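You operate a simulated robot arm through the tools that you are given. There is no shell and no other tool.

You run a simulated robot arm. Do the job below in one go: nothing can be reset, and whatever is moved stays where it is left.

TASK
Pull the rear steel plate out to its 60 mm mark.
Fine: the tee wrench lies across the plates: stand it in the tool holder; loosen the plate's wing nut and tighten it again; leave the other plate and its nut.

Only the result counts: the job must be done as asked and must still hold three seconds after the hand-in. Knocking over, shifting, dropping, spilling or breaking anything else fails it.

THE ROBOT
A 7-joint arm with a two-finger parallel gripper, fixed in place. Base frame: the origin is on the floor under the middle of its stand, x ahead of it, y to its left, z up. Units: m, rad, N and s.
It reaches about 1.372 m from its shoulder. Its first joint turns from -2.601 to 2.601 rad. Payload 3.43 kg.
The TCP is the grasp point between the finger pads, 0.03 m short of the fingertips. In the tool frame z runs along the fingers and y along their closing line. The gripper opens to 0.094 m. The fingers are 0.028 m wide and 0.01 m thick; the gripper's body (0.05 by 0.096 m) begins 0.055 m behind the TCP.
Orientation is that of the tool frame in the base frame, as a unit quaternion [w, x, y, z]. With the fingers straight down and closing along the base's y, the tool's x points along the base's -x, its y along +y and its z along -z.

THE INTERFACE
- The arm moves only by the tool jog_arm. Its argument "motion" is a list of rows, each an object of numbers (a shift or turn left out is 0, a gripper value left out holds the last): "dx", "dy", "dz": the shift along the base's x, y, z in m; "wx", "wy", "wz": the turn, a rotation vector about the base's x, y, z in rad; "claw": the closure, from 0 (fully open) to 1 (shut). In form: [{"dx": .., "dy": .., "dz": .., "wx": .., "wy": .., "wz": .., "claw": ..}, ...]. A call has 1 to 20 rows; each row shifts and turns the commanded pose from where the row before left it. Each row takes 0.2 s and may step no farther than 0.05 m and 0.15 rad from the row before; otherwise, or with a gripper value out of range, the whole call is refused. Where a pose cannot be reached the arm comes as near as it can. A force on the tool above 40 N (or 10 N above the force at the start of the call, whichever is more), or a blocked arm, ends the call early, and 0.2 s more pass. Each finger travels about 0.045 m/s and halts on what it meets, pressing with about 35 N; the grip force reading is that of the motor and also rises with nothing between the fingers. The clock runs only during rows and for 0.2 s after the last one: add rows that do not move to give the fingers time. It gives the time, the measured TCP pose, the force on the tool (base axes), the opening and the grip force at its end, in the units of the frame above (readings bear some noise), with the torque about the TCP (base axes, N m) and any sound that the robot's microphone picked up.
- Cameras (640 x 400 px; columns grow to the right, rows downward): "scene" is fixed at [0.4022, -0.5007, 1.5049]; the picture's right is [0.91, -0.42, 0.00], its down [-0.17, -0.37, -0.92] and it looks along [0.38, 0.83, -0.40] (base axes); focal length 369 px, centre (320, 200). "wrist" rides on the gripper at [0.076, 0.014, -0.102] in the tool frame; the picture's right is [-0.18, 0.98, 0.00], its down [-0.75, -0.14, -0.64] and it looks along [-0.63, -0.12, 0.77] (tool axes); focal length 243 px, centre (320, 200). There is no depth. A picture from a camera that has moved, and an enlarged one, comes with that camera's place and axes in the base frame and with its lens.
- camera(camera): a new picture of that camera. No time passes.
- inspect(camera, box): a new picture of the part [left, top, right, bottom] of that camera's present view, enlarged. No time passes.
- sign_off(): hands the job in; it is judged then, once.

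Places have to be worked out from the pictures, the camera data and where the tool is seen. Open the gripper and draw the arm clear of the work before you hand the job in, unless the task says otherwise.

The tools are called after "Request:" as a command line: name --argument value ..., lists and objects as JSON in quotes. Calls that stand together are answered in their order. jog_arm: Moves the arm, as the interface text tells. Its arguments: {"type":"object","properties":{"motion":{"type":"array","items":{"type":"object","properties":{"dx":{"type":"number"},"dy":{"type":"number"},"dz":{"type":"number"},"wx":{"type":"number"},"wy":{"type":"number"},"wz":{"type":"number"},"claw":{"type":"number"}}}}},"required":["motion"]} The other tools are called the same way: camera (camera) takes a picture; inspect (camera, box) takes an enlarged picture of a part of a camera's view; sign_off () hands the job in.

At the start:

```text
time: 0.0
ee_pos: [0.8696, 0.4669, 1.1543]
ee_rot: [0.0, 0.0, 1.0, -0.001]
wrist_force: [0.5, -0.2, 0.0]
moment: [-0.03, -0.03, -0.01]
width: 0.0939
grip_force: 0.1
```

scene: 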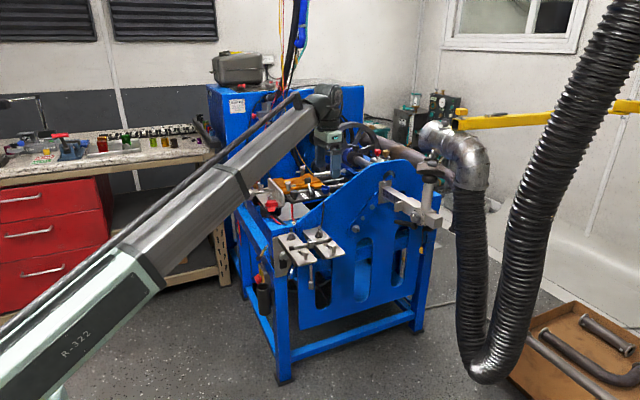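
wrist: 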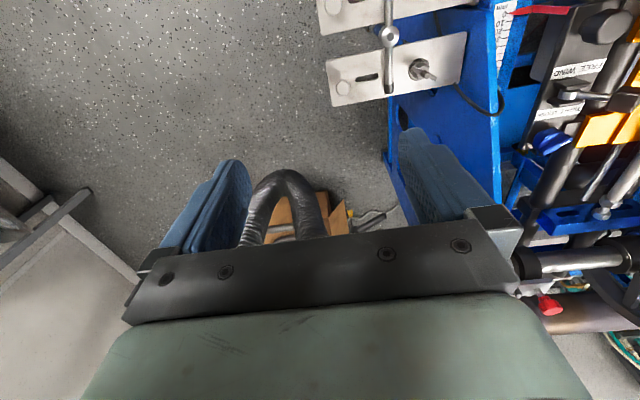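

I start by enlarging the work area in both cameras to find the plates, wing nuts, wrench and tool holder.

Request:
inspect --camera "scene" --box '[240, 200, 370, 300]'

Request:
inspect --camera "wrist" --box '[300, 0, 540, 150]'

Request:
inspect --camera "scene" --box '[220, 120, 480, 300]'

```text
4.00 times, centred on (305, 250) of scene
camera zoom: at [0.4022, -0.5007, 1.5049], right [0.91, -0.42, 0.0], down [-0.17, -0.37, -0.92], along [0.38, 0.83, -0.4], focal length 1476 px, centre (380, 0)
```

zoom: 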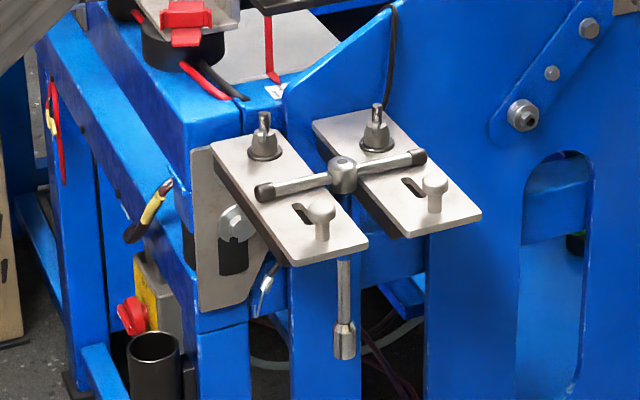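

```text
2.67 times, centred on (420, 75) of wrist
camera zoom: at [0.7932, 0.4822, 1.2572], right [0.18, 0.98, 0.0], down [0.75, -0.14, 0.64], along [0.63, -0.12, -0.77], focal length 647 px, centre (53, 533)
```

zoom: 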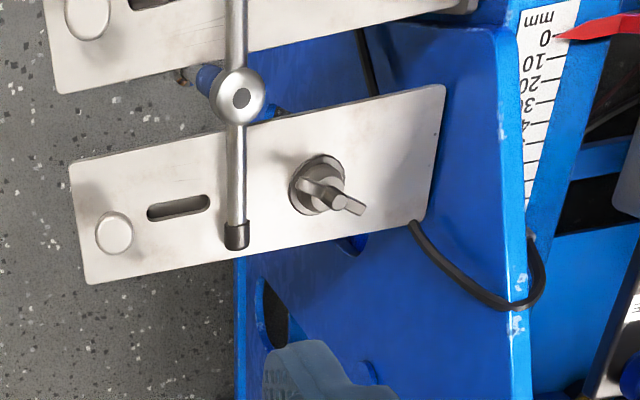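

```text
2.22 times, centred on (350, 210) of scene
camera zoom: at [0.4022, -0.5007, 1.5049], right [0.91, -0.42, 0.0], down [-0.17, -0.37, -0.92], along [0.38, 0.83, -0.4], focal length 820 px, centre (253, 178)
```

zoom: 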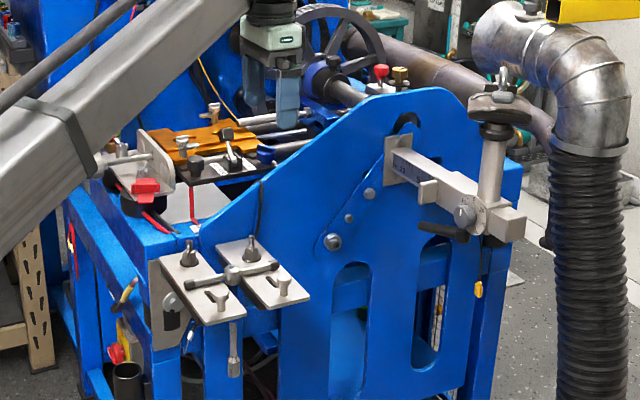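

The two plates stick out toward -y at about z≈0.8, x≈0.8 and 0.91, with the wrench hung between them; a mm scale with a red pointer sits inboard. I draw the gripper back so that the wrist camera looks straight at the plates.

Request:
jog_arm --motion '[{"dx": -0.045, "dy": 0.02}, {"dx": -0.045, "dy": 0.02}, {"dx": -0.045, "dy": 0.02}, {"dx": -0.045, "dy": 0.02}, {"dx": -0.045, "dy": 0.02}, {"dx": -0.045, "dy": 0.02}]'

Request:
camera --camera "wrist"

Request:
camera --camera "scene"

```text
time: 1.4
ee_pos: [0.6018, 0.5861, 1.1543]
ee_rot: [0.0, 0.001, 1.0, -0.001]
wrist_force: [0.0, -0.6, -0.3]
moment: [0.01, 0.03, -0.02]
width: 0.0942
grip_force: 0.0
```

```text
taken
camera wrist: at [0.5258, 0.6013, 1.2569], right [0.19, 0.98, 0.0], down [0.75, -0.14, 0.64], along [0.63, -0.12, -0.77], focal length 243 px, centre (320, 200)
```

wrist: 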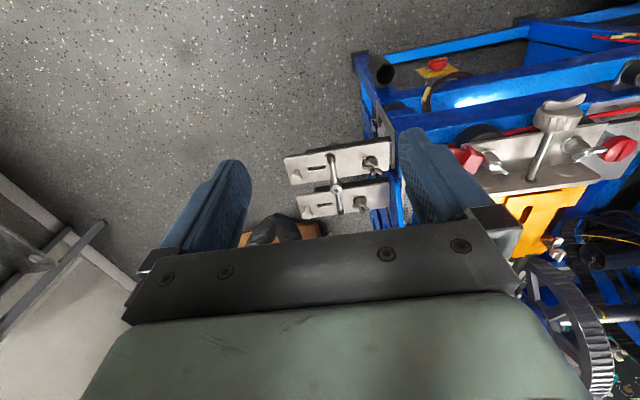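

```text
taken
```

scene: 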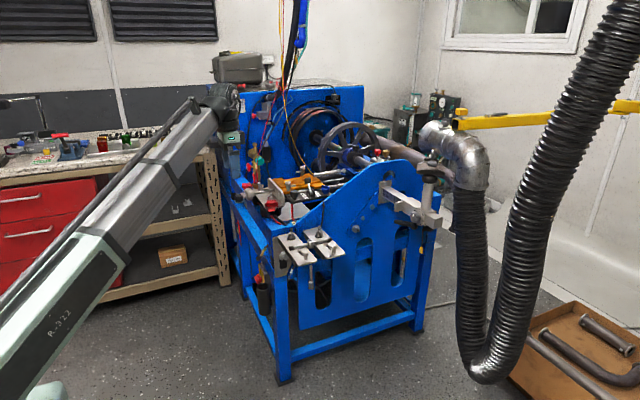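

The plates are in the wrist view between the fingers; the black tube at the frame corner may be the tool holder. I enlarge those.

Request:
inspect --camera "wrist" --box '[270, 110, 430, 230]'

Request:
inspect --camera "wrist" --box '[340, 30, 500, 130]'

Request:
inspect --camera "scene" --box '[225, 170, 345, 250]'

Request:
inspect --camera "scene" --box '[225, 240, 345, 320]'

```text
3.33 times, centred on (350, 170) of wrist
camera zoom: at [0.5258, 0.6013, 1.2569], right [0.19, 0.98, 0.0], down [0.75, -0.14, 0.64], along [0.63, -0.12, -0.77], focal length 809 px, centre (220, 300)
```

zoom: 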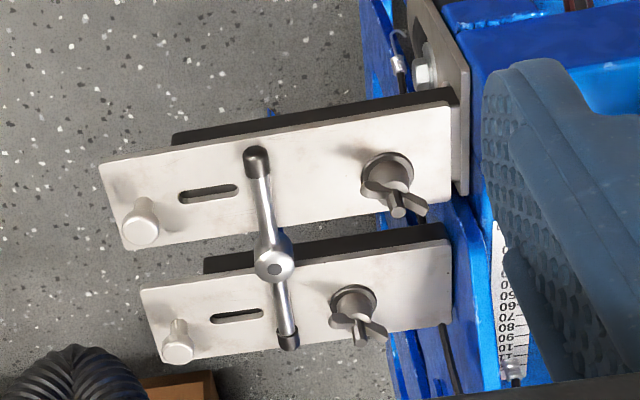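

```text
4.00 times, centred on (420, 80) of wrist
camera zoom: at [0.5258, 0.6013, 1.2569], right [0.19, 0.98, 0.0], down [0.75, -0.14, 0.64], along [0.63, -0.12, -0.77], focal length 970 px, centre (-80, 680)
```

zoom: 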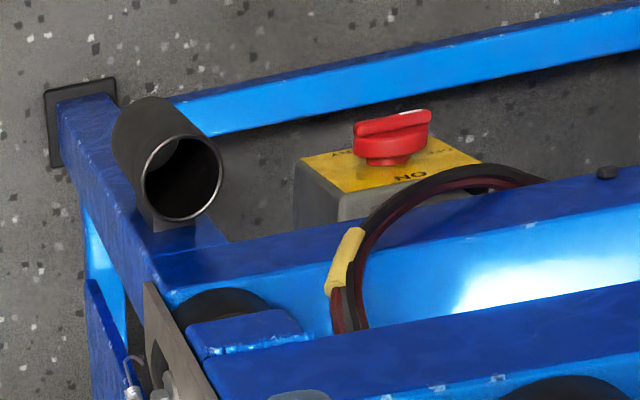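

```text
5.00 times, centred on (285, 210) of scene
camera zoom: at [0.4022, -0.5007, 1.5049], right [0.91, -0.42, 0.0], down [-0.17, -0.37, -0.92], along [0.38, 0.83, -0.4], focal length 1845 px, centre (495, 150)
```

zoom: 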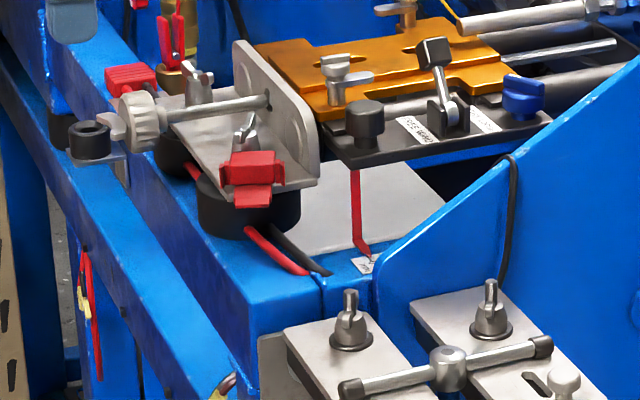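

```text
5.00 times, centred on (285, 280) of scene
camera zoom: at [0.4022, -0.5007, 1.5049], right [0.91, -0.42, 0.0], down [-0.17, -0.37, -0.92], along [0.38, 0.83, -0.4], focal length 1845 px, centre (495, -200)
```

zoom: 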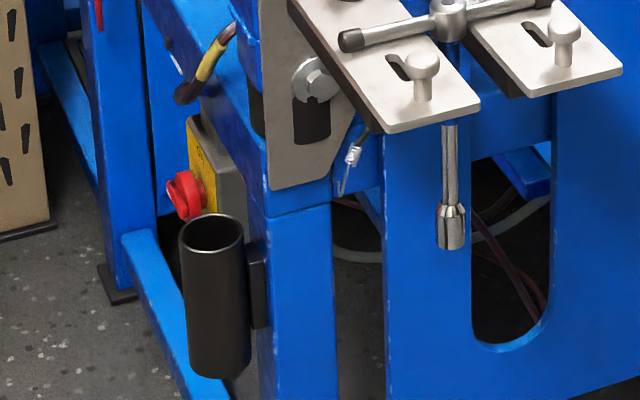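

The tool holder appears to be the black tube at the frame corner, low down. I lower the camera for a closer look at the plates and any marks, keeping the fingers well above and short of them.

Request:
jog_arm --motion '[{"dx": 0.02, "dy": 0.0, "dz": -0.04}, {"dx": 0.02, "dy": 0.0, "dz": -0.04}, {"dx": 0.02, "dy": 0.0, "dz": -0.04}, {"dx": 0.02, "dy": 0.0, "dz": -0.04}, {"dx": 0.02, "dy": 0.0, "dz": -0.04}]'

Request:
camera --camera "wrist"

Request:
inspect --camera "wrist" --box '[240, 80, 400, 180]'

```text
time: 2.6
ee_pos: [0.7027, 0.5899, 0.9554]
ee_rot: [-0.001, 0.001, 1.0, 0.0]
wrist_force: [-0.2, 0.1, 0.7]
moment: [-0.01, -0.05, -0.05]
width: 0.0942
grip_force: 0.1
```

```text
taken
camera wrist: at [0.6264, 0.6054, 1.0581], right [0.18, 0.98, 0.0], down [0.75, -0.14, 0.64], along [0.63, -0.12, -0.77], focal length 243 px, centre (320, 200)
```

wrist: 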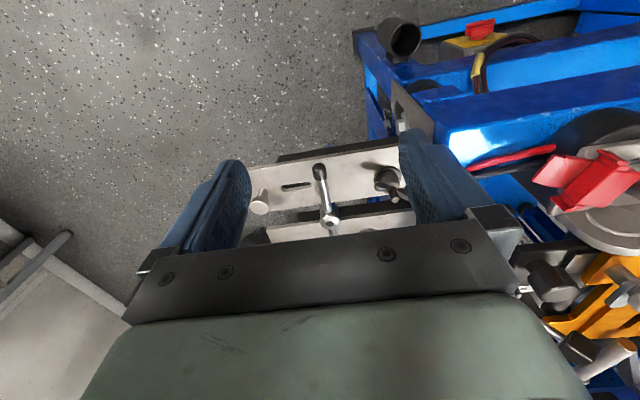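

```text
4.00 times, centred on (320, 130) of wrist
camera zoom: at [0.6264, 0.6054, 1.0581], right [0.18, 0.98, 0.0], down [0.75, -0.14, 0.64], along [0.63, -0.12, -0.77], focal length 970 px, centre (320, 480)
```

zoom: 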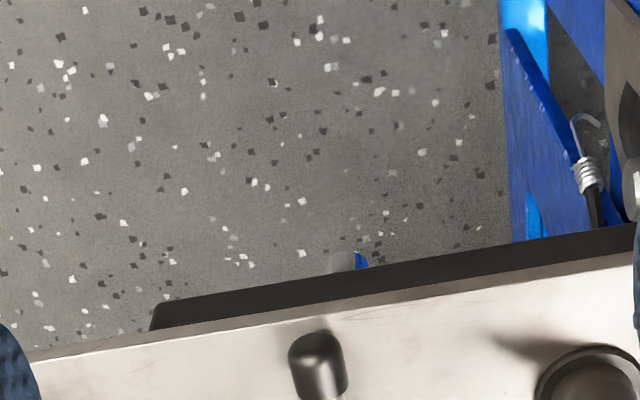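

The near plate is in view but I need its surfaces and edges; I enlarge what is visible now.

Request:
inspect --camera "wrist" --box '[230, 130, 420, 245]'

Request:
inspect --camera "scene" --box '[270, 225, 350, 275]'

```text
3.37 times, centred on (325, 188) of wrist
camera zoom: at [0.6264, 0.6054, 1.0581], right [0.18, 0.98, 0.0], down [0.75, -0.14, 0.64], along [0.63, -0.12, -0.77], focal length 817 px, centre (303, 242)
```

zoom: 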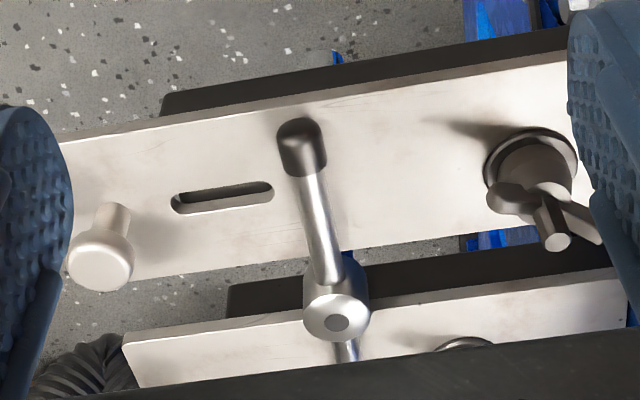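

```text
8.00 times, centred on (310, 250) of scene
camera zoom: at [0.4022, -0.5007, 1.5049], right [0.91, -0.42, 0.0], down [-0.17, -0.37, -0.92], along [0.38, 0.83, -0.4], focal length 2952 px, centre (400, -200)
```

zoom: 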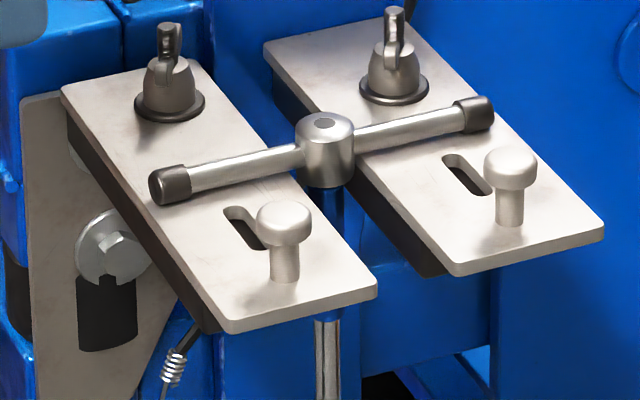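

No marks show on the visible top face or near edges. I raise and move ahead so both plates sit in the clear part of the wrist view.

Request:
jog_arm --motion '[{"dz": 0.04}, {"dx": 0.03, "dz": 0.03}, {"dx": 0.04}, {"dx": 0.04}]'

Request:
inspect --camera "wrist" --box '[220, 40, 430, 170]'

Request:
camera --camera "wrist"

```text
time: 3.6
ee_pos: [0.812, 0.5898, 1.0276]
ee_rot: [-0.001, -0.001, 1.0, 0.0]
wrist_force: [-1.2, -0.4, -0.1]
moment: [0.0, -0.02, -0.03]
width: 0.094
grip_force: 0.1
```

```text
3.05 times, centred on (325, 105) of wrist
camera zoom: at [0.735, 0.605, 1.1294], right [0.18, 0.98, 0.0], down [0.75, -0.14, 0.64], along [0.63, -0.12, -0.77], focal length 739 px, centre (305, 490)
```

zoom: 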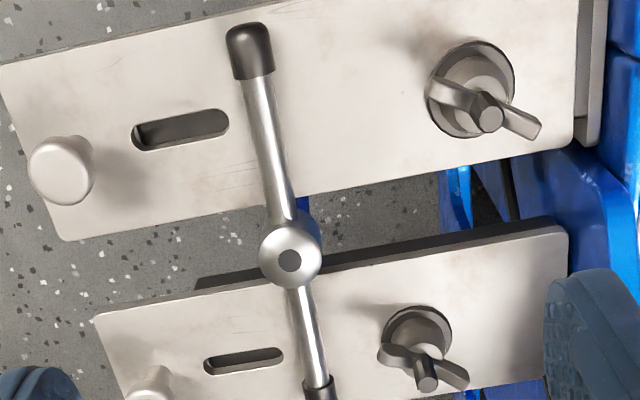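

```text
taken
camera wrist: at [0.735, 0.605, 1.1294], right [0.18, 0.98, 0.0], down [0.75, -0.14, 0.64], along [0.63, -0.12, -0.77], focal length 243 px, centre (320, 200)
```

wrist: 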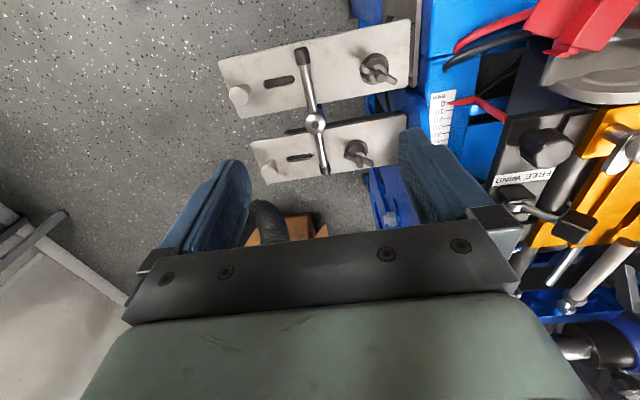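

The tops carry no marks, so I turn the hand about vertical to bring the camera round to look from the -y end and then from the +x side. I back out toward -y a little as I turn.

Request:
jog_arm --motion '[{"dy": -0.03, "wz": 0.143}, {"dy": -0.03, "wz": 0.143}, {"dy": -0.03, "wz": 0.143}, {"dy": -0.03, "wz": 0.143}, {"dy": -0.03, "wz": 0.143}, {"dx": 0.01, "wz": 0.143}, {"dx": 0.01, "wz": 0.143}, {"dx": 0.01, "wz": 0.143}, {"dx": 0.01, "wz": 0.143}, {"dx": 0.01, "wz": 0.143}, {"dx": 0.01, "wz": 0.141}]'

Request:
camera --camera "wrist"

Request:
camera --camera "scene"

```text
time: 6.0
ee_pos: [0.8708, 0.4382, 1.0252]
ee_rot: [0.0, 0.708, -0.706, 0.0]
wrist_force: [-0.7, -0.8, 0.4]
moment: [0.01, 0.01, -0.03]
width: 0.0938
grip_force: 0.0
```

```text
taken
camera wrist: at [0.8559, 0.3628, 1.1269], right [-0.98, 0.18, 0.0], down [0.14, 0.75, 0.64], along [0.12, 0.63, -0.77], focal length 243 px, centre (320, 200)
```

wrist: 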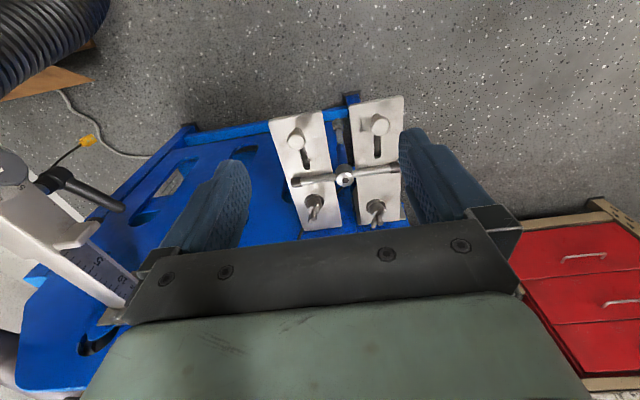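

```text
taken
```

scene: 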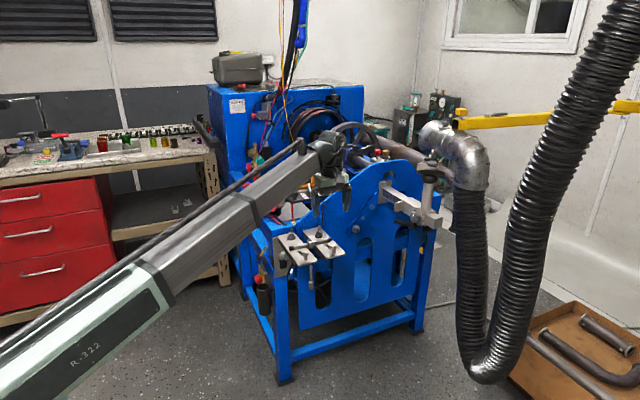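

Request:
inspect --camera "wrist" --box '[240, 85, 420, 240]'

Request:
inspect --camera "wrist" --box '[260, 85, 340, 165]'

```text
2.58 times, centred on (330, 162) of wrist
camera zoom: at [0.8559, 0.3628, 1.1269], right [-0.98, 0.18, 0.0], down [0.14, 0.75, 0.64], along [0.12, 0.63, -0.77], focal length 626 px, centre (294, 297)
```

zoom: 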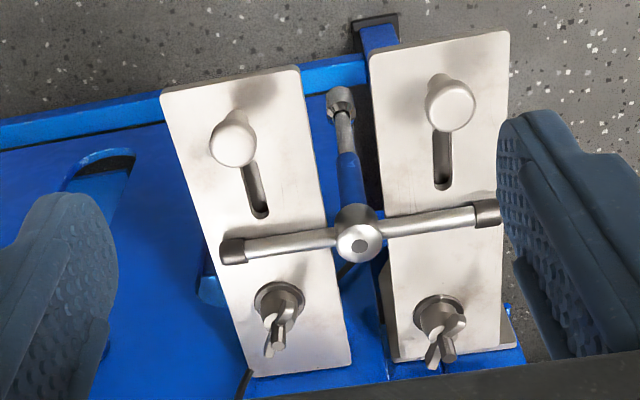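

```text
5.00 times, centred on (300, 125) of wrist
camera zoom: at [0.8559, 0.3628, 1.1269], right [-0.98, 0.18, 0.0], down [0.14, 0.75, 0.64], along [0.12, 0.63, -0.77], focal length 1213 px, centre (420, 575)
```

zoom: 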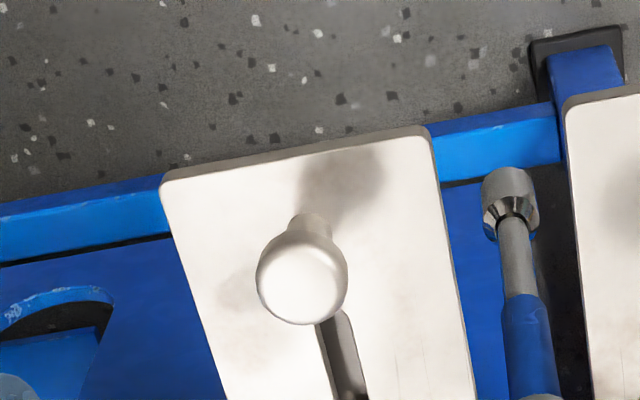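

Still no marks on the tops or outer ends. I continue round to look at the +x sides of the plates and rails.

Request:
jog_arm --motion '[{"dx": 0.02, "wz": 0.143}, {"dx": 0.02, "wz": 0.143}, {"dx": 0.02, "wz": 0.143}, {"dx": 0.02, "wz": 0.143}, {"dx": 0.02, "wz": 0.143}, {"dx": 0.02, "wz": 0.143}, {"dx": 0.02, "wz": 0.143}, {"dx": 0.02, "wz": 0.143}, {"dx": 0.02, "wz": 0.143}, {"dx": 0.02, "wz": 0.143}, {"dx": 0.02, "wz": 0.141}]'

Request:
camera --camera "wrist"

Request:
camera --camera "scene"

```text
time: 8.4
ee_pos: [1.0918, 0.4378, 1.0231]
ee_rot: [-0.001, 1.0, 0.001, 0.0]
wrist_force: [0.1, 0.0, 0.1]
moment: [-0.01, -0.01, -0.01]
width: 0.094
grip_force: 0.0
```

```text
taken
camera wrist: at [1.1666, 0.4245, 1.127], right [-0.18, -0.98, 0.0], down [-0.75, 0.14, 0.64], along [-0.63, 0.12, -0.77], focal length 243 px, centre (320, 200)
```

wrist: 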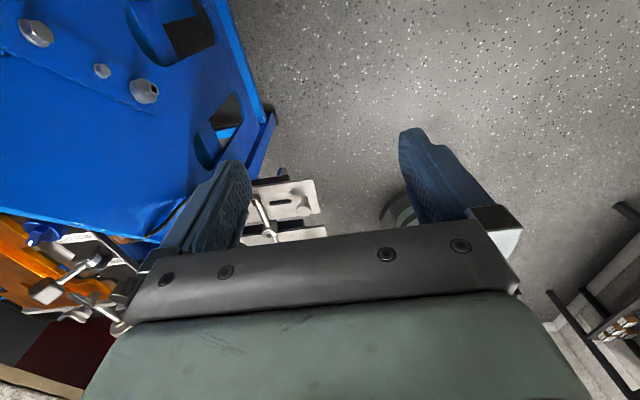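

```text
taken
```

scene: 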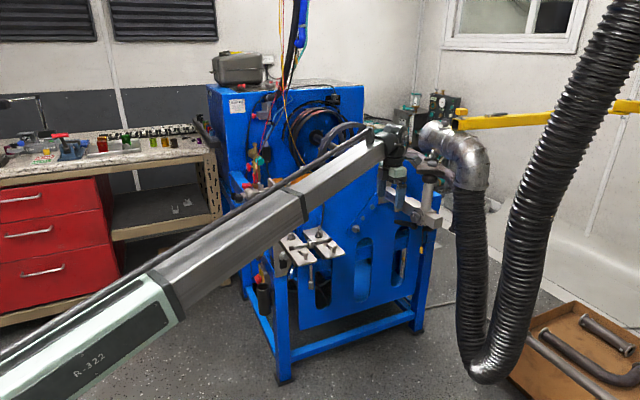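

From the +x side the fingers hide the plates. I swing the camera to an oblique, flatter view of the plates' +x faces, keeping clear of the bar clamp at x≈1.19 and beyond.

Request:
jog_arm --motion '[{"dx": -0.01, "wz": -0.149}, {"dx": -0.01, "wz": -0.149}, {"dx": -0.01, "wz": -0.149}, {"dx": -0.01, "wz": -0.149}, {"wx": 0.083, "wy": 0.121}, {"wx": 0.083, "wy": 0.121}, {"wx": 0.083, "wy": 0.121}, {"dy": 0.01, "dz": -0.03}, {"dy": 0.01, "dz": -0.03}, {"dy": 0.01, "dz": -0.03}, {"dy": 0.01, "dz": -0.03}]'

Request:
camera --camera "wrist"

Request:
camera --camera "scene"

```text
time: 10.8
ee_pos: [1.0523, 0.4766, 0.9066]
ee_rot: [-0.065, 0.932, -0.288, -0.208]
wrist_force: [-0.5, -0.2, 0.9]
moment: [-0.01, -0.03, -0.04]
width: 0.094
grip_force: 0.1
```

```text
taken
camera wrist: at [1.1359, 0.4027, 0.9664], right [-0.69, -0.72, 0.08], down [-0.26, 0.35, 0.9], along [-0.68, 0.6, -0.42], focal length 243 px, centre (320, 200)
```

wrist: 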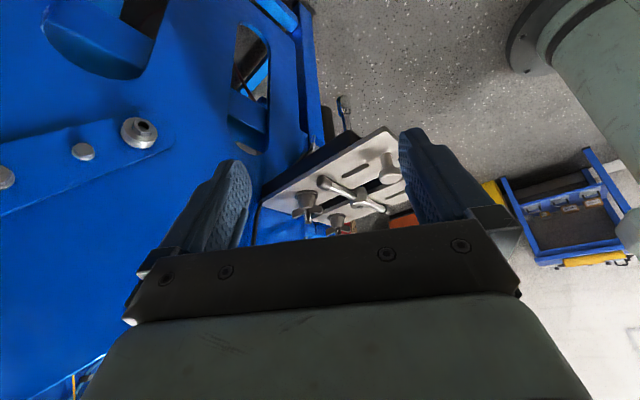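

```text
taken
```

scene: 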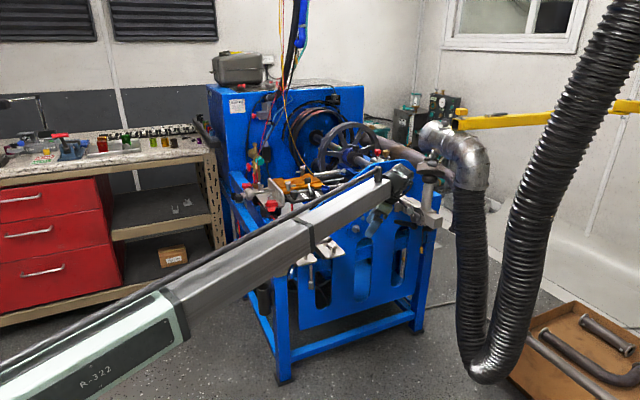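

The +x faces of the plates are now in view, and a blue rack shows in the background. I enlarge both.

Request:
inspect --camera "wrist" --box '[240, 110, 420, 245]'

Request:
inspect --camera "wrist" --box '[480, 130, 640, 280]'

Request:
inspect --camera "wrist" --box '[250, 130, 350, 200]'

```text
2.96 times, centred on (330, 178) of wrist
camera zoom: at [1.1359, 0.4027, 0.9664], right [-0.69, -0.72, 0.08], down [-0.26, 0.35, 0.9], along [-0.68, 0.6, -0.42], focal length 719 px, centre (290, 267)
```

zoom: 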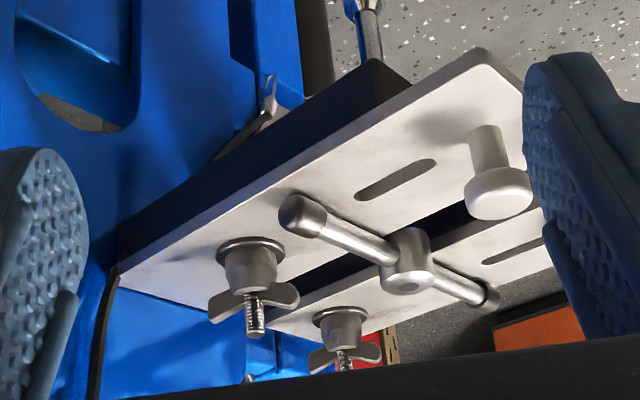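

```text
2.67 times, centred on (560, 205) of wrist
camera zoom: at [1.1359, 0.4027, 0.9664], right [-0.69, -0.72, 0.08], down [-0.26, 0.35, 0.9], along [-0.68, 0.6, -0.42], focal length 647 px, centre (-320, 187)
```

zoom: 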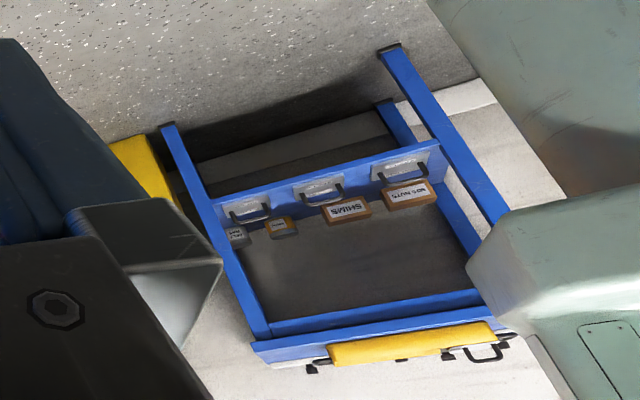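

```text
5.71 times, centred on (300, 165) of wrist
camera zoom: at [1.1359, 0.4027, 0.9664], right [-0.69, -0.72, 0.08], down [-0.26, 0.35, 0.9], along [-0.68, 0.6, -0.42], focal length 1386 px, centre (434, 400)
```

zoom: 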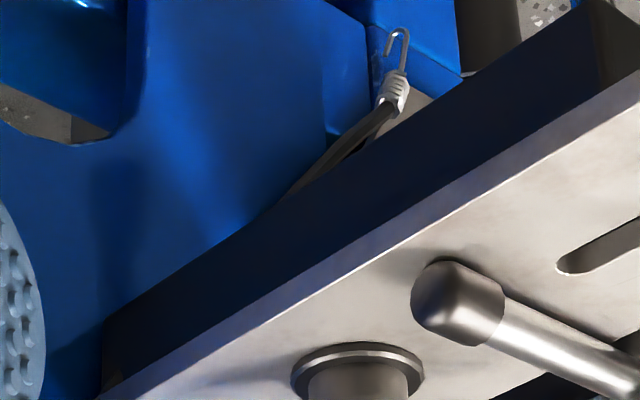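

No marks on this side of the rear (farther, +x) rail either. I look through the slot windows and at the inner ends more closely.

Request:
inspect --camera "wrist" --box '[325, 140, 405, 190]'

Request:
inspect --camera "wrist" --box '[245, 170, 345, 240]'

Request:
inspect --camera "scene" --box '[280, 225, 350, 290]'

```text
8.00 times, centred on (365, 165) of wrist
camera zoom: at [1.1359, 0.4027, 0.9664], right [-0.69, -0.72, 0.08], down [-0.26, 0.35, 0.9], along [-0.68, 0.6, -0.42], focal length 1941 px, centre (-40, 480)
```

zoom: 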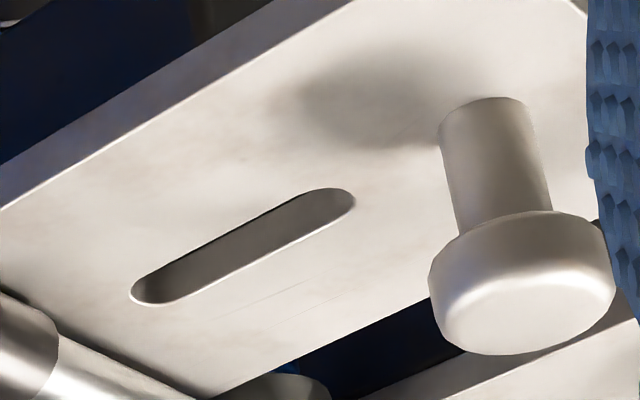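

```text
5.71 times, centred on (295, 205) of wrist
camera zoom: at [1.1359, 0.4027, 0.9664], right [-0.69, -0.72, 0.08], down [-0.26, 0.35, 0.9], along [-0.68, 0.6, -0.42], focal length 1386 px, centre (463, 171)
```

zoom: 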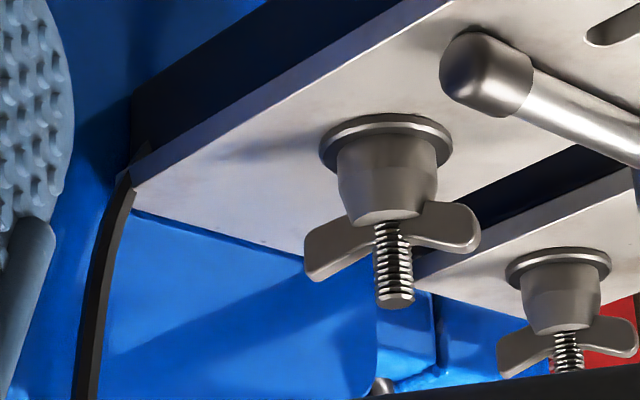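

```text
6.15 times, centred on (315, 258) of scene
camera zoom: at [0.4022, -0.5007, 1.5049], right [0.91, -0.42, 0.0], down [-0.17, -0.37, -0.92], along [0.38, 0.83, -0.4], focal length 2271 px, centre (351, -154)
```

zoom: 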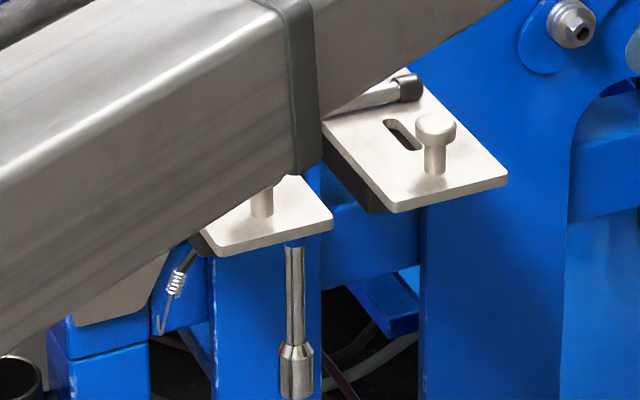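

No marks are exposed anywhere, so the scale is likely on the rail under the plate, revealed when it slides. I first deal with the wrench; I retrace up and back round to the original hand orientation.

Request:
jog_arm --motion '[{"dy": -0.01, "dz": 0.03}, {"dy": -0.01, "dz": 0.03}, {"dy": -0.01, "dz": 0.03}, {"dy": -0.01, "dz": 0.03}, {"wx": -0.083, "wy": -0.121}, {"wx": -0.083, "wy": -0.121}, {"wx": -0.083, "wy": -0.121}, {"dx": -0.03, "wz": -0.149}, {"dx": -0.03, "wz": -0.149}, {"dx": -0.03, "wz": -0.149}, {"dx": -0.03, "wz": -0.149}, {"dx": -0.03, "wz": -0.149}, {"dx": -0.03, "wz": -0.149}, {"dx": -0.03, "wz": -0.149}, {"dx": -0.03, "wz": -0.149}, {"dx": -0.03, "wz": -0.149}, {"dx": -0.03, "wz": -0.149}, {"dx": -0.03, "wz": -0.149}, {"dx": -0.03, "wz": -0.149}]'

Request:
jog_arm --motion '[{"dx": -0.02, "dy": 0.04, "wz": -0.149}, {"dx": -0.02, "dy": 0.04, "wz": -0.149}, {"dx": -0.02, "dy": 0.04, "wz": -0.149}, {"dx": -0.02, "dy": 0.04, "wz": -0.149}, {"dx": -0.02, "dy": 0.03, "wz": -0.149}, {"dz": -0.04}, {"dz": -0.04}]'

Request:
camera --camera "wrist"

Request:
camera --camera "scene"

```text
time: 14.8
ee_pos: [0.6887, 0.4355, 1.0253]
ee_rot: [0.0, -0.367, 0.93, 0.001]
wrist_force: [0.5, 0.8, -0.3]
moment: [0.0, 0.06, -0.01]
width: 0.0941
grip_force: 0.1
```

```text
time: 16.4
ee_pos: [0.5878, 0.6259, 0.9457]
ee_rot: [0.0, -0.006, 1.0, 0.001]
wrist_force: [0.2, 0.1, -0.1]
moment: [0.01, -0.01, 0.01]
width: 0.0942
grip_force: 0.1
```

```text
taken
camera wrist: at [0.5112, 0.6399, 1.0469], right [0.17, 0.98, 0.0], down [0.75, -0.13, 0.64], along [0.63, -0.11, -0.77], focal length 243 px, centre (320, 200)
```

wrist: 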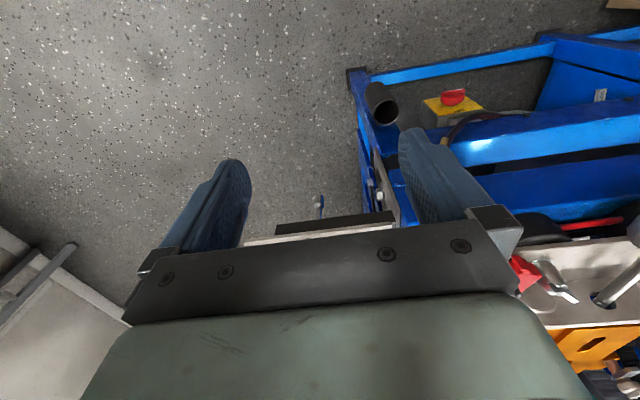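

```text
taken
```

scene: 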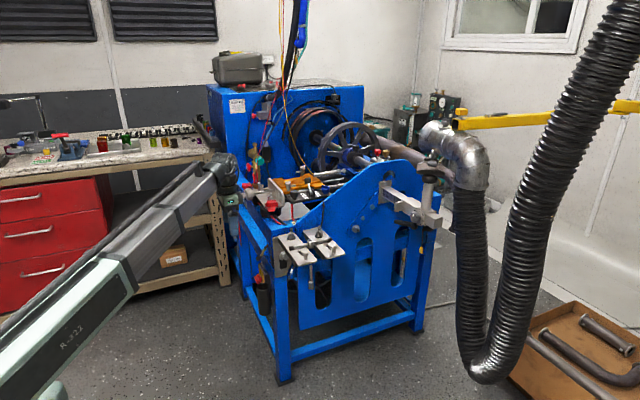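

The tube and the frame beside it are visible. I enlarge that region in both cameras to locate the tube mouth and the clearances.

Request:
inspect --camera "wrist" --box '[330, 60, 450, 160]'

Request:
inspect --camera "scene" --box '[240, 225, 320, 325]'

Request:
inspect --camera "scene" --box '[235, 180, 295, 220]'

```text
4.00 times, centred on (390, 110) of wrist
camera zoom: at [0.5112, 0.6399, 1.0469], right [0.17, 0.98, 0.0], down [0.75, -0.13, 0.64], along [0.63, -0.11, -0.77], focal length 970 px, centre (40, 560)
```

zoom: 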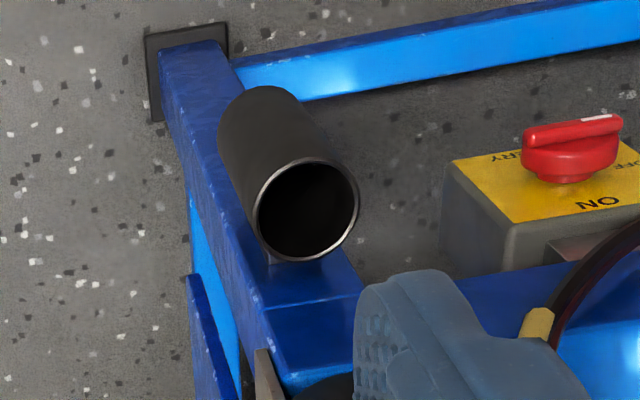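

```text
4.00 times, centred on (280, 275) of scene
camera zoom: at [0.4022, -0.5007, 1.5049], right [0.91, -0.42, 0.0], down [-0.17, -0.37, -0.92], along [0.38, 0.83, -0.4], focal length 1476 px, centre (480, -100)
```

zoom: 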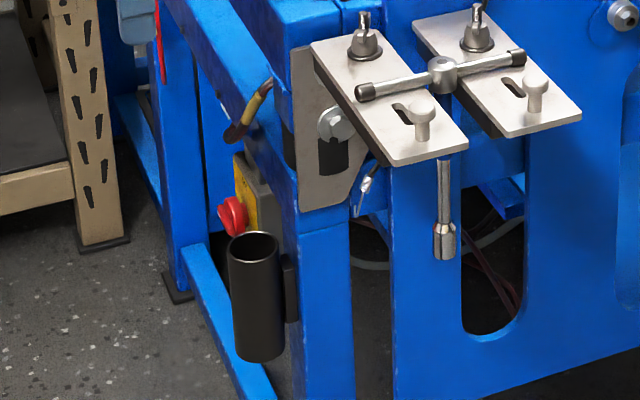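

```text
10.00 times, centred on (265, 200) of scene
camera zoom: at [0.4022, -0.5007, 1.5049], right [0.91, -0.42, 0.0], down [-0.17, -0.37, -0.92], along [0.38, 0.83, -0.4], focal length 3690 px, centre (870, 200)
```

zoom: 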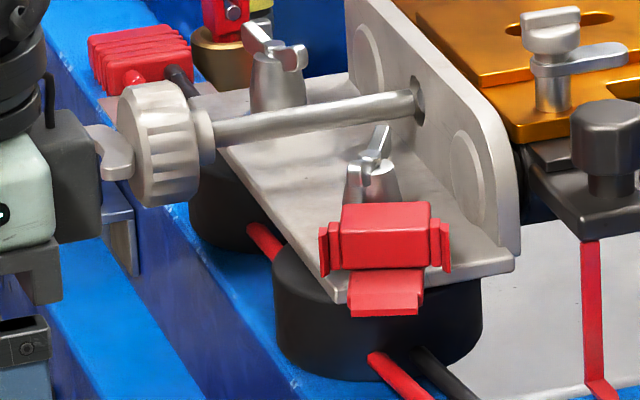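

Tube mouth estimated near (0.715, 0.745, 0.55) and wrench hub near (0.86, 0.575, 0.826). To calibrate the scene camera I check where the fingertips appear against their known pose.

Request:
inspect --camera "scene" --box '[205, 195, 255, 245]'

```text
8.00 times, centred on (230, 220) of scene
camera zoom: at [0.4022, -0.5007, 1.5049], right [0.91, -0.42, 0.0], down [-0.17, -0.37, -0.92], along [0.38, 0.83, -0.4], focal length 2952 px, centre (1040, 40)
```

zoom: 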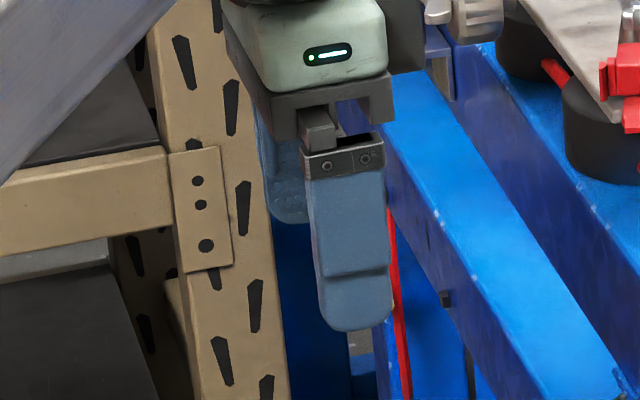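

Scene camera calibration matches within 3 mm, and the wrist camera shows a small consistent row bias I can correct for. The tube stands on the -x side of the frame leg; I move closer for a clear look at it and the surrounding frame.

Request:
jog_arm --motion '[{"dx": -0.013, "dy": 0.025, "dz": -0.032}, {"dx": -0.013, "dy": 0.025, "dz": -0.032}, {"dx": -0.012, "dy": 0.024, "dz": -0.032}]'

Request:
camera --camera "wrist"

Request:
inspect --camera "wrist" --box '[290, 100, 450, 200]'

Request:
camera --camera "scene"

```text
time: 17.2
ee_pos: [0.5505, 0.7017, 0.8506]
ee_rot: [0.0, -0.006, 1.0, 0.001]
wrist_force: [-1.2, 0.1, 0.6]
moment: [0.03, -0.03, -0.03]
width: 0.0941
grip_force: 0.1
```

```text
taken
camera wrist: at [0.4739, 0.716, 0.9537], right [0.17, 0.98, 0.0], down [0.75, -0.13, 0.64], along [0.63, -0.11, -0.77], focal length 243 px, centre (320, 200)
```

wrist: 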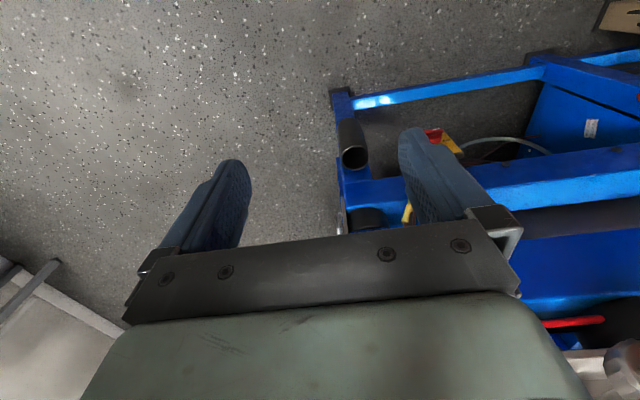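

```text
4.00 times, centred on (370, 150) of wrist
camera zoom: at [0.4739, 0.716, 0.9537], right [0.17, 0.98, 0.0], down [0.75, -0.13, 0.64], along [0.63, -0.11, -0.77], focal length 970 px, centre (120, 400)
```

zoom: 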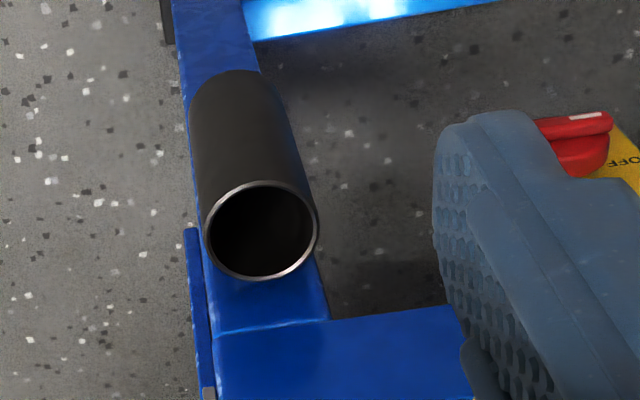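

```text
taken
```

scene: 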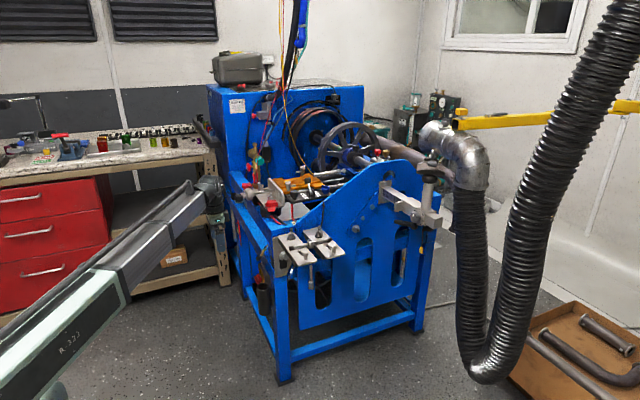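

Tube mouth now triangulates consistently to about (0.717, 0.743, 0.560), inner diameter ≈48 mm, fixed on the leg's -x face. I check the frame profile above it for gripper clearance.

Request:
inspect --camera "scene" --box '[230, 210, 310, 260]'

Request:
inspect --camera "wrist" --box '[330, 150, 410, 240]'

Request:
inspect --camera "scene" --box '[230, 180, 290, 220]'

```text
8.00 times, centred on (270, 235) of scene
camera zoom: at [0.4022, -0.5007, 1.5049], right [0.91, -0.42, 0.0], down [-0.17, -0.37, -0.92], along [0.38, 0.83, -0.4], focal length 2952 px, centre (720, -80)
```

zoom: 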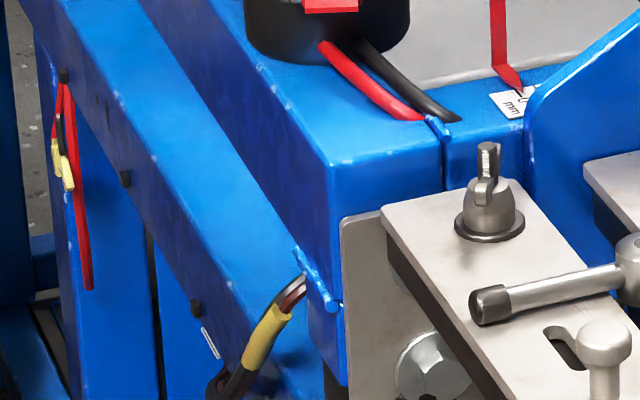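

```text
4.44 times, centred on (370, 195) of wrist
camera zoom: at [0.4739, 0.716, 0.9537], right [0.17, 0.98, 0.0], down [0.75, -0.13, 0.64], along [0.63, -0.11, -0.77], focal length 1078 px, centre (98, 222)
```

zoom: 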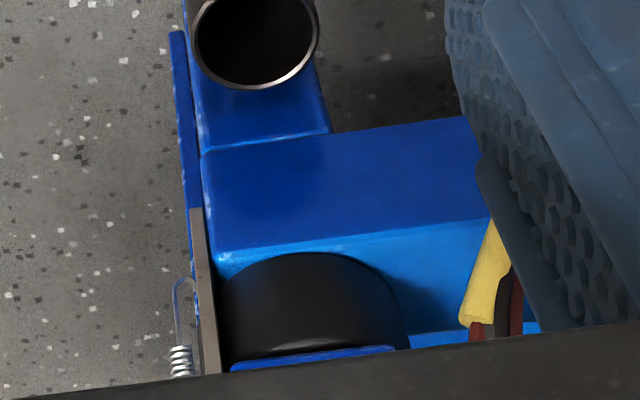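

```text
10.00 times, centred on (260, 200) of scene
camera zoom: at [0.4022, -0.5007, 1.5049], right [0.91, -0.42, 0.0], down [-0.17, -0.37, -0.92], along [0.38, 0.83, -0.4], focal length 3690 px, centre (920, 200)
```

zoom: 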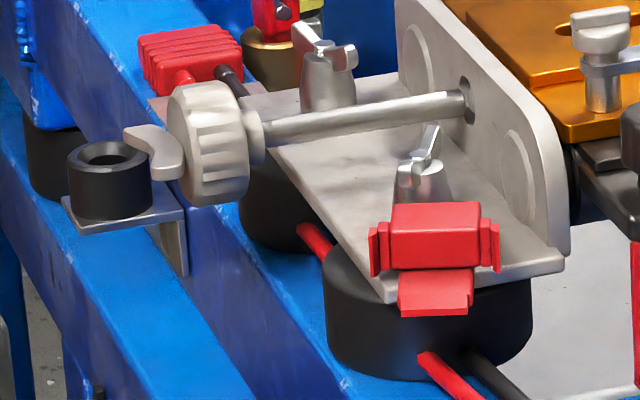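

A second candidate appears: a short black collar with a chamfered hole on an L-bracket further along the frame. I go and look at it closely before deciding which is the tool holder.

Request:
jog_arm --motion '[{"dx": -0.01, "dz": 0.045}, {"dx": -0.01, "dy": 0.01, "dz": 0.045}, {"dx": -0.01, "dy": 0.03, "dz": 0.035}, {"dy": 0.045, "dz": 0.01}, {"dy": 0.045}, {"dy": 0.045}, {"dy": 0.045}, {"dy": 0.045}, {"dy": 0.045}, {"dy": 0.045}]'

Request:
camera --camera "wrist"

Request:
camera --camera "scene"

```text
time: 19.4
ee_pos: [0.5225, 1.0554, 0.986]
ee_rot: [0.0, -0.005, 1.0, -0.001]
wrist_force: [-0.6, -0.2, 0.8]
moment: [0.0, -0.01, 0.01]
width: 0.0938
grip_force: 0.1
```

```text
taken
camera wrist: at [0.4457, 1.0706, 1.0875], right [0.17, 0.98, 0.0], down [0.75, -0.13, 0.64], along [0.63, -0.11, -0.77], focal length 243 px, centre (320, 200)
```

wrist: 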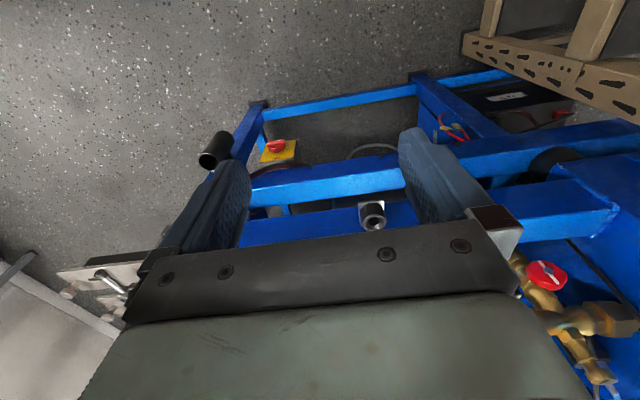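

```text
taken
```

scene: 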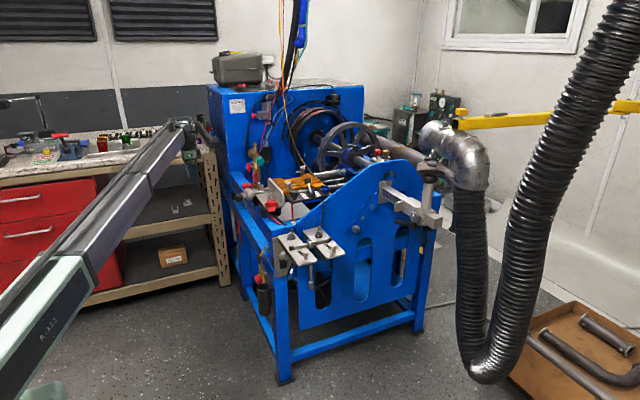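

Request:
inspect --camera "wrist" --box '[340, 190, 404, 240]'

Request:
inspect --camera "scene" --box '[230, 185, 270, 210]'

Request:
inspect --camera "wrist" --box '[190, 120, 310, 200]'

```text
8.00 times, centred on (372, 215) of wrist
camera zoom: at [0.4457, 1.0706, 1.0875], right [0.17, 0.98, 0.0], down [0.75, -0.13, 0.64], along [0.63, -0.11, -0.77], focal length 1941 px, centre (-96, 80)
```

zoom: 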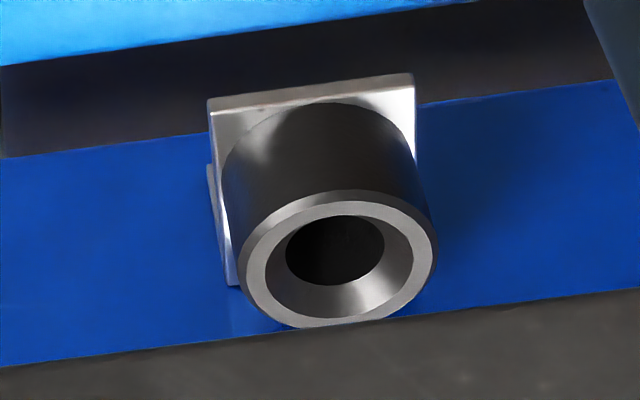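

```text
16.00 times, centred on (250, 198) of scene
camera zoom: at [0.4022, -0.5007, 1.5049], right [0.91, -0.42, 0.0], down [-0.17, -0.37, -0.92], along [0.38, 0.83, -0.4], focal length 5905 px, centre (1440, 240)
```

zoom: 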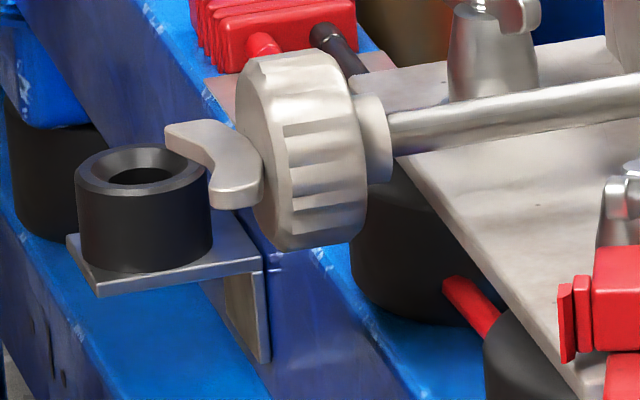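

```text
5.00 times, centred on (250, 160) of wrist
camera zoom: at [0.4457, 1.0706, 1.0875], right [0.17, 0.98, 0.0], down [0.75, -0.13, 0.64], along [0.63, -0.11, -0.77], focal length 1213 px, centre (670, 400)
```

zoom: 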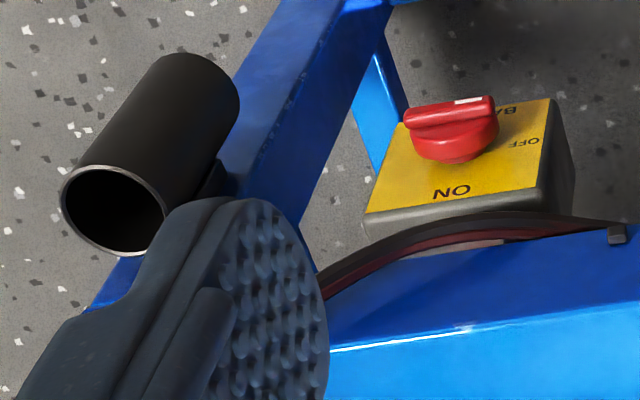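

The collar (top at about (0.724, 1.106, 0.829), hole ≈20 mm with a lead-in chamfer, on its own shelf bracket) looks like a purpose-made holder. I measure the wrench's socket to see whether it fits that hole.

Request:
inspect --camera "scene" --box '[295, 265, 325, 295]'

Request:
inspect --camera "scene" --box '[285, 230, 335, 265]'

Request:
inspect --camera "scene" --box '[234, 190, 254, 210]'

Request:
inspect --camera "scene" --box '[245, 265, 285, 325]'

```text
13.33 times, centred on (310, 280) of scene
camera zoom: at [0.4022, -0.5007, 1.5049], right [0.91, -0.42, 0.0], down [-0.17, -0.37, -0.92], along [0.38, 0.83, -0.4], focal length 4920 px, centre (453, -867)
```

zoom: 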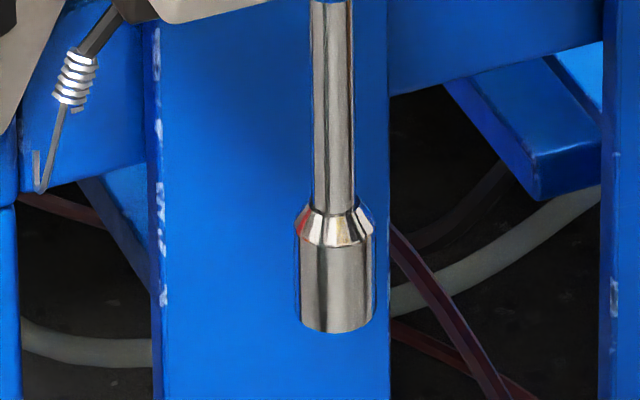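

```text
11.43 times, centred on (310, 248) of scene
camera zoom: at [0.4022, -0.5007, 1.5049], right [0.91, -0.42, 0.0], down [-0.17, -0.37, -0.92], along [0.38, 0.83, -0.4], focal length 4218 px, centre (434, -343)
```

zoom: 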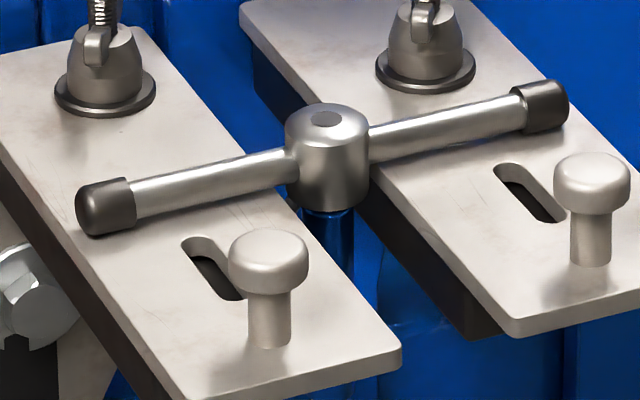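

```text
16.00 times, centred on (244, 200) of scene
camera zoom: at [0.4022, -0.5007, 1.5049], right [0.91, -0.42, 0.0], down [-0.17, -0.37, -0.92], along [0.38, 0.83, -0.4], focal length 5905 px, centre (1536, 200)
```

zoom: 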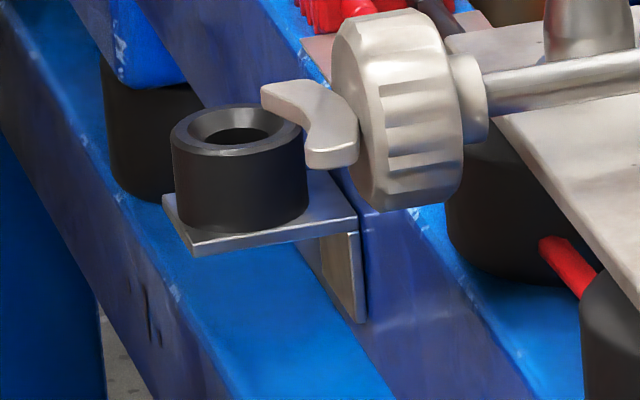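

```text
6.67 times, centred on (265, 295) of scene
camera zoom: at [0.4022, -0.5007, 1.5049], right [0.91, -0.42, 0.0], down [-0.17, -0.37, -0.92], along [0.38, 0.83, -0.4], focal length 2460 px, centre (687, -433)
```

zoom: 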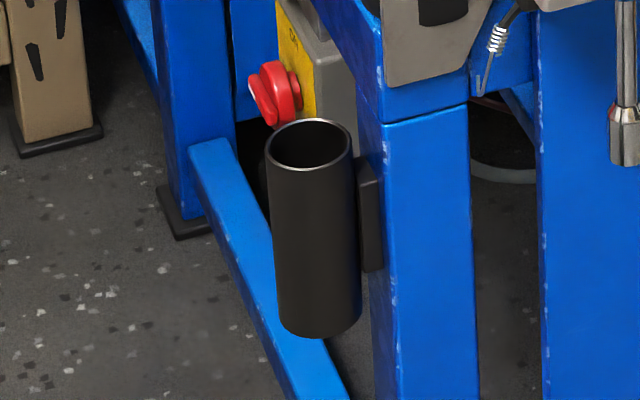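

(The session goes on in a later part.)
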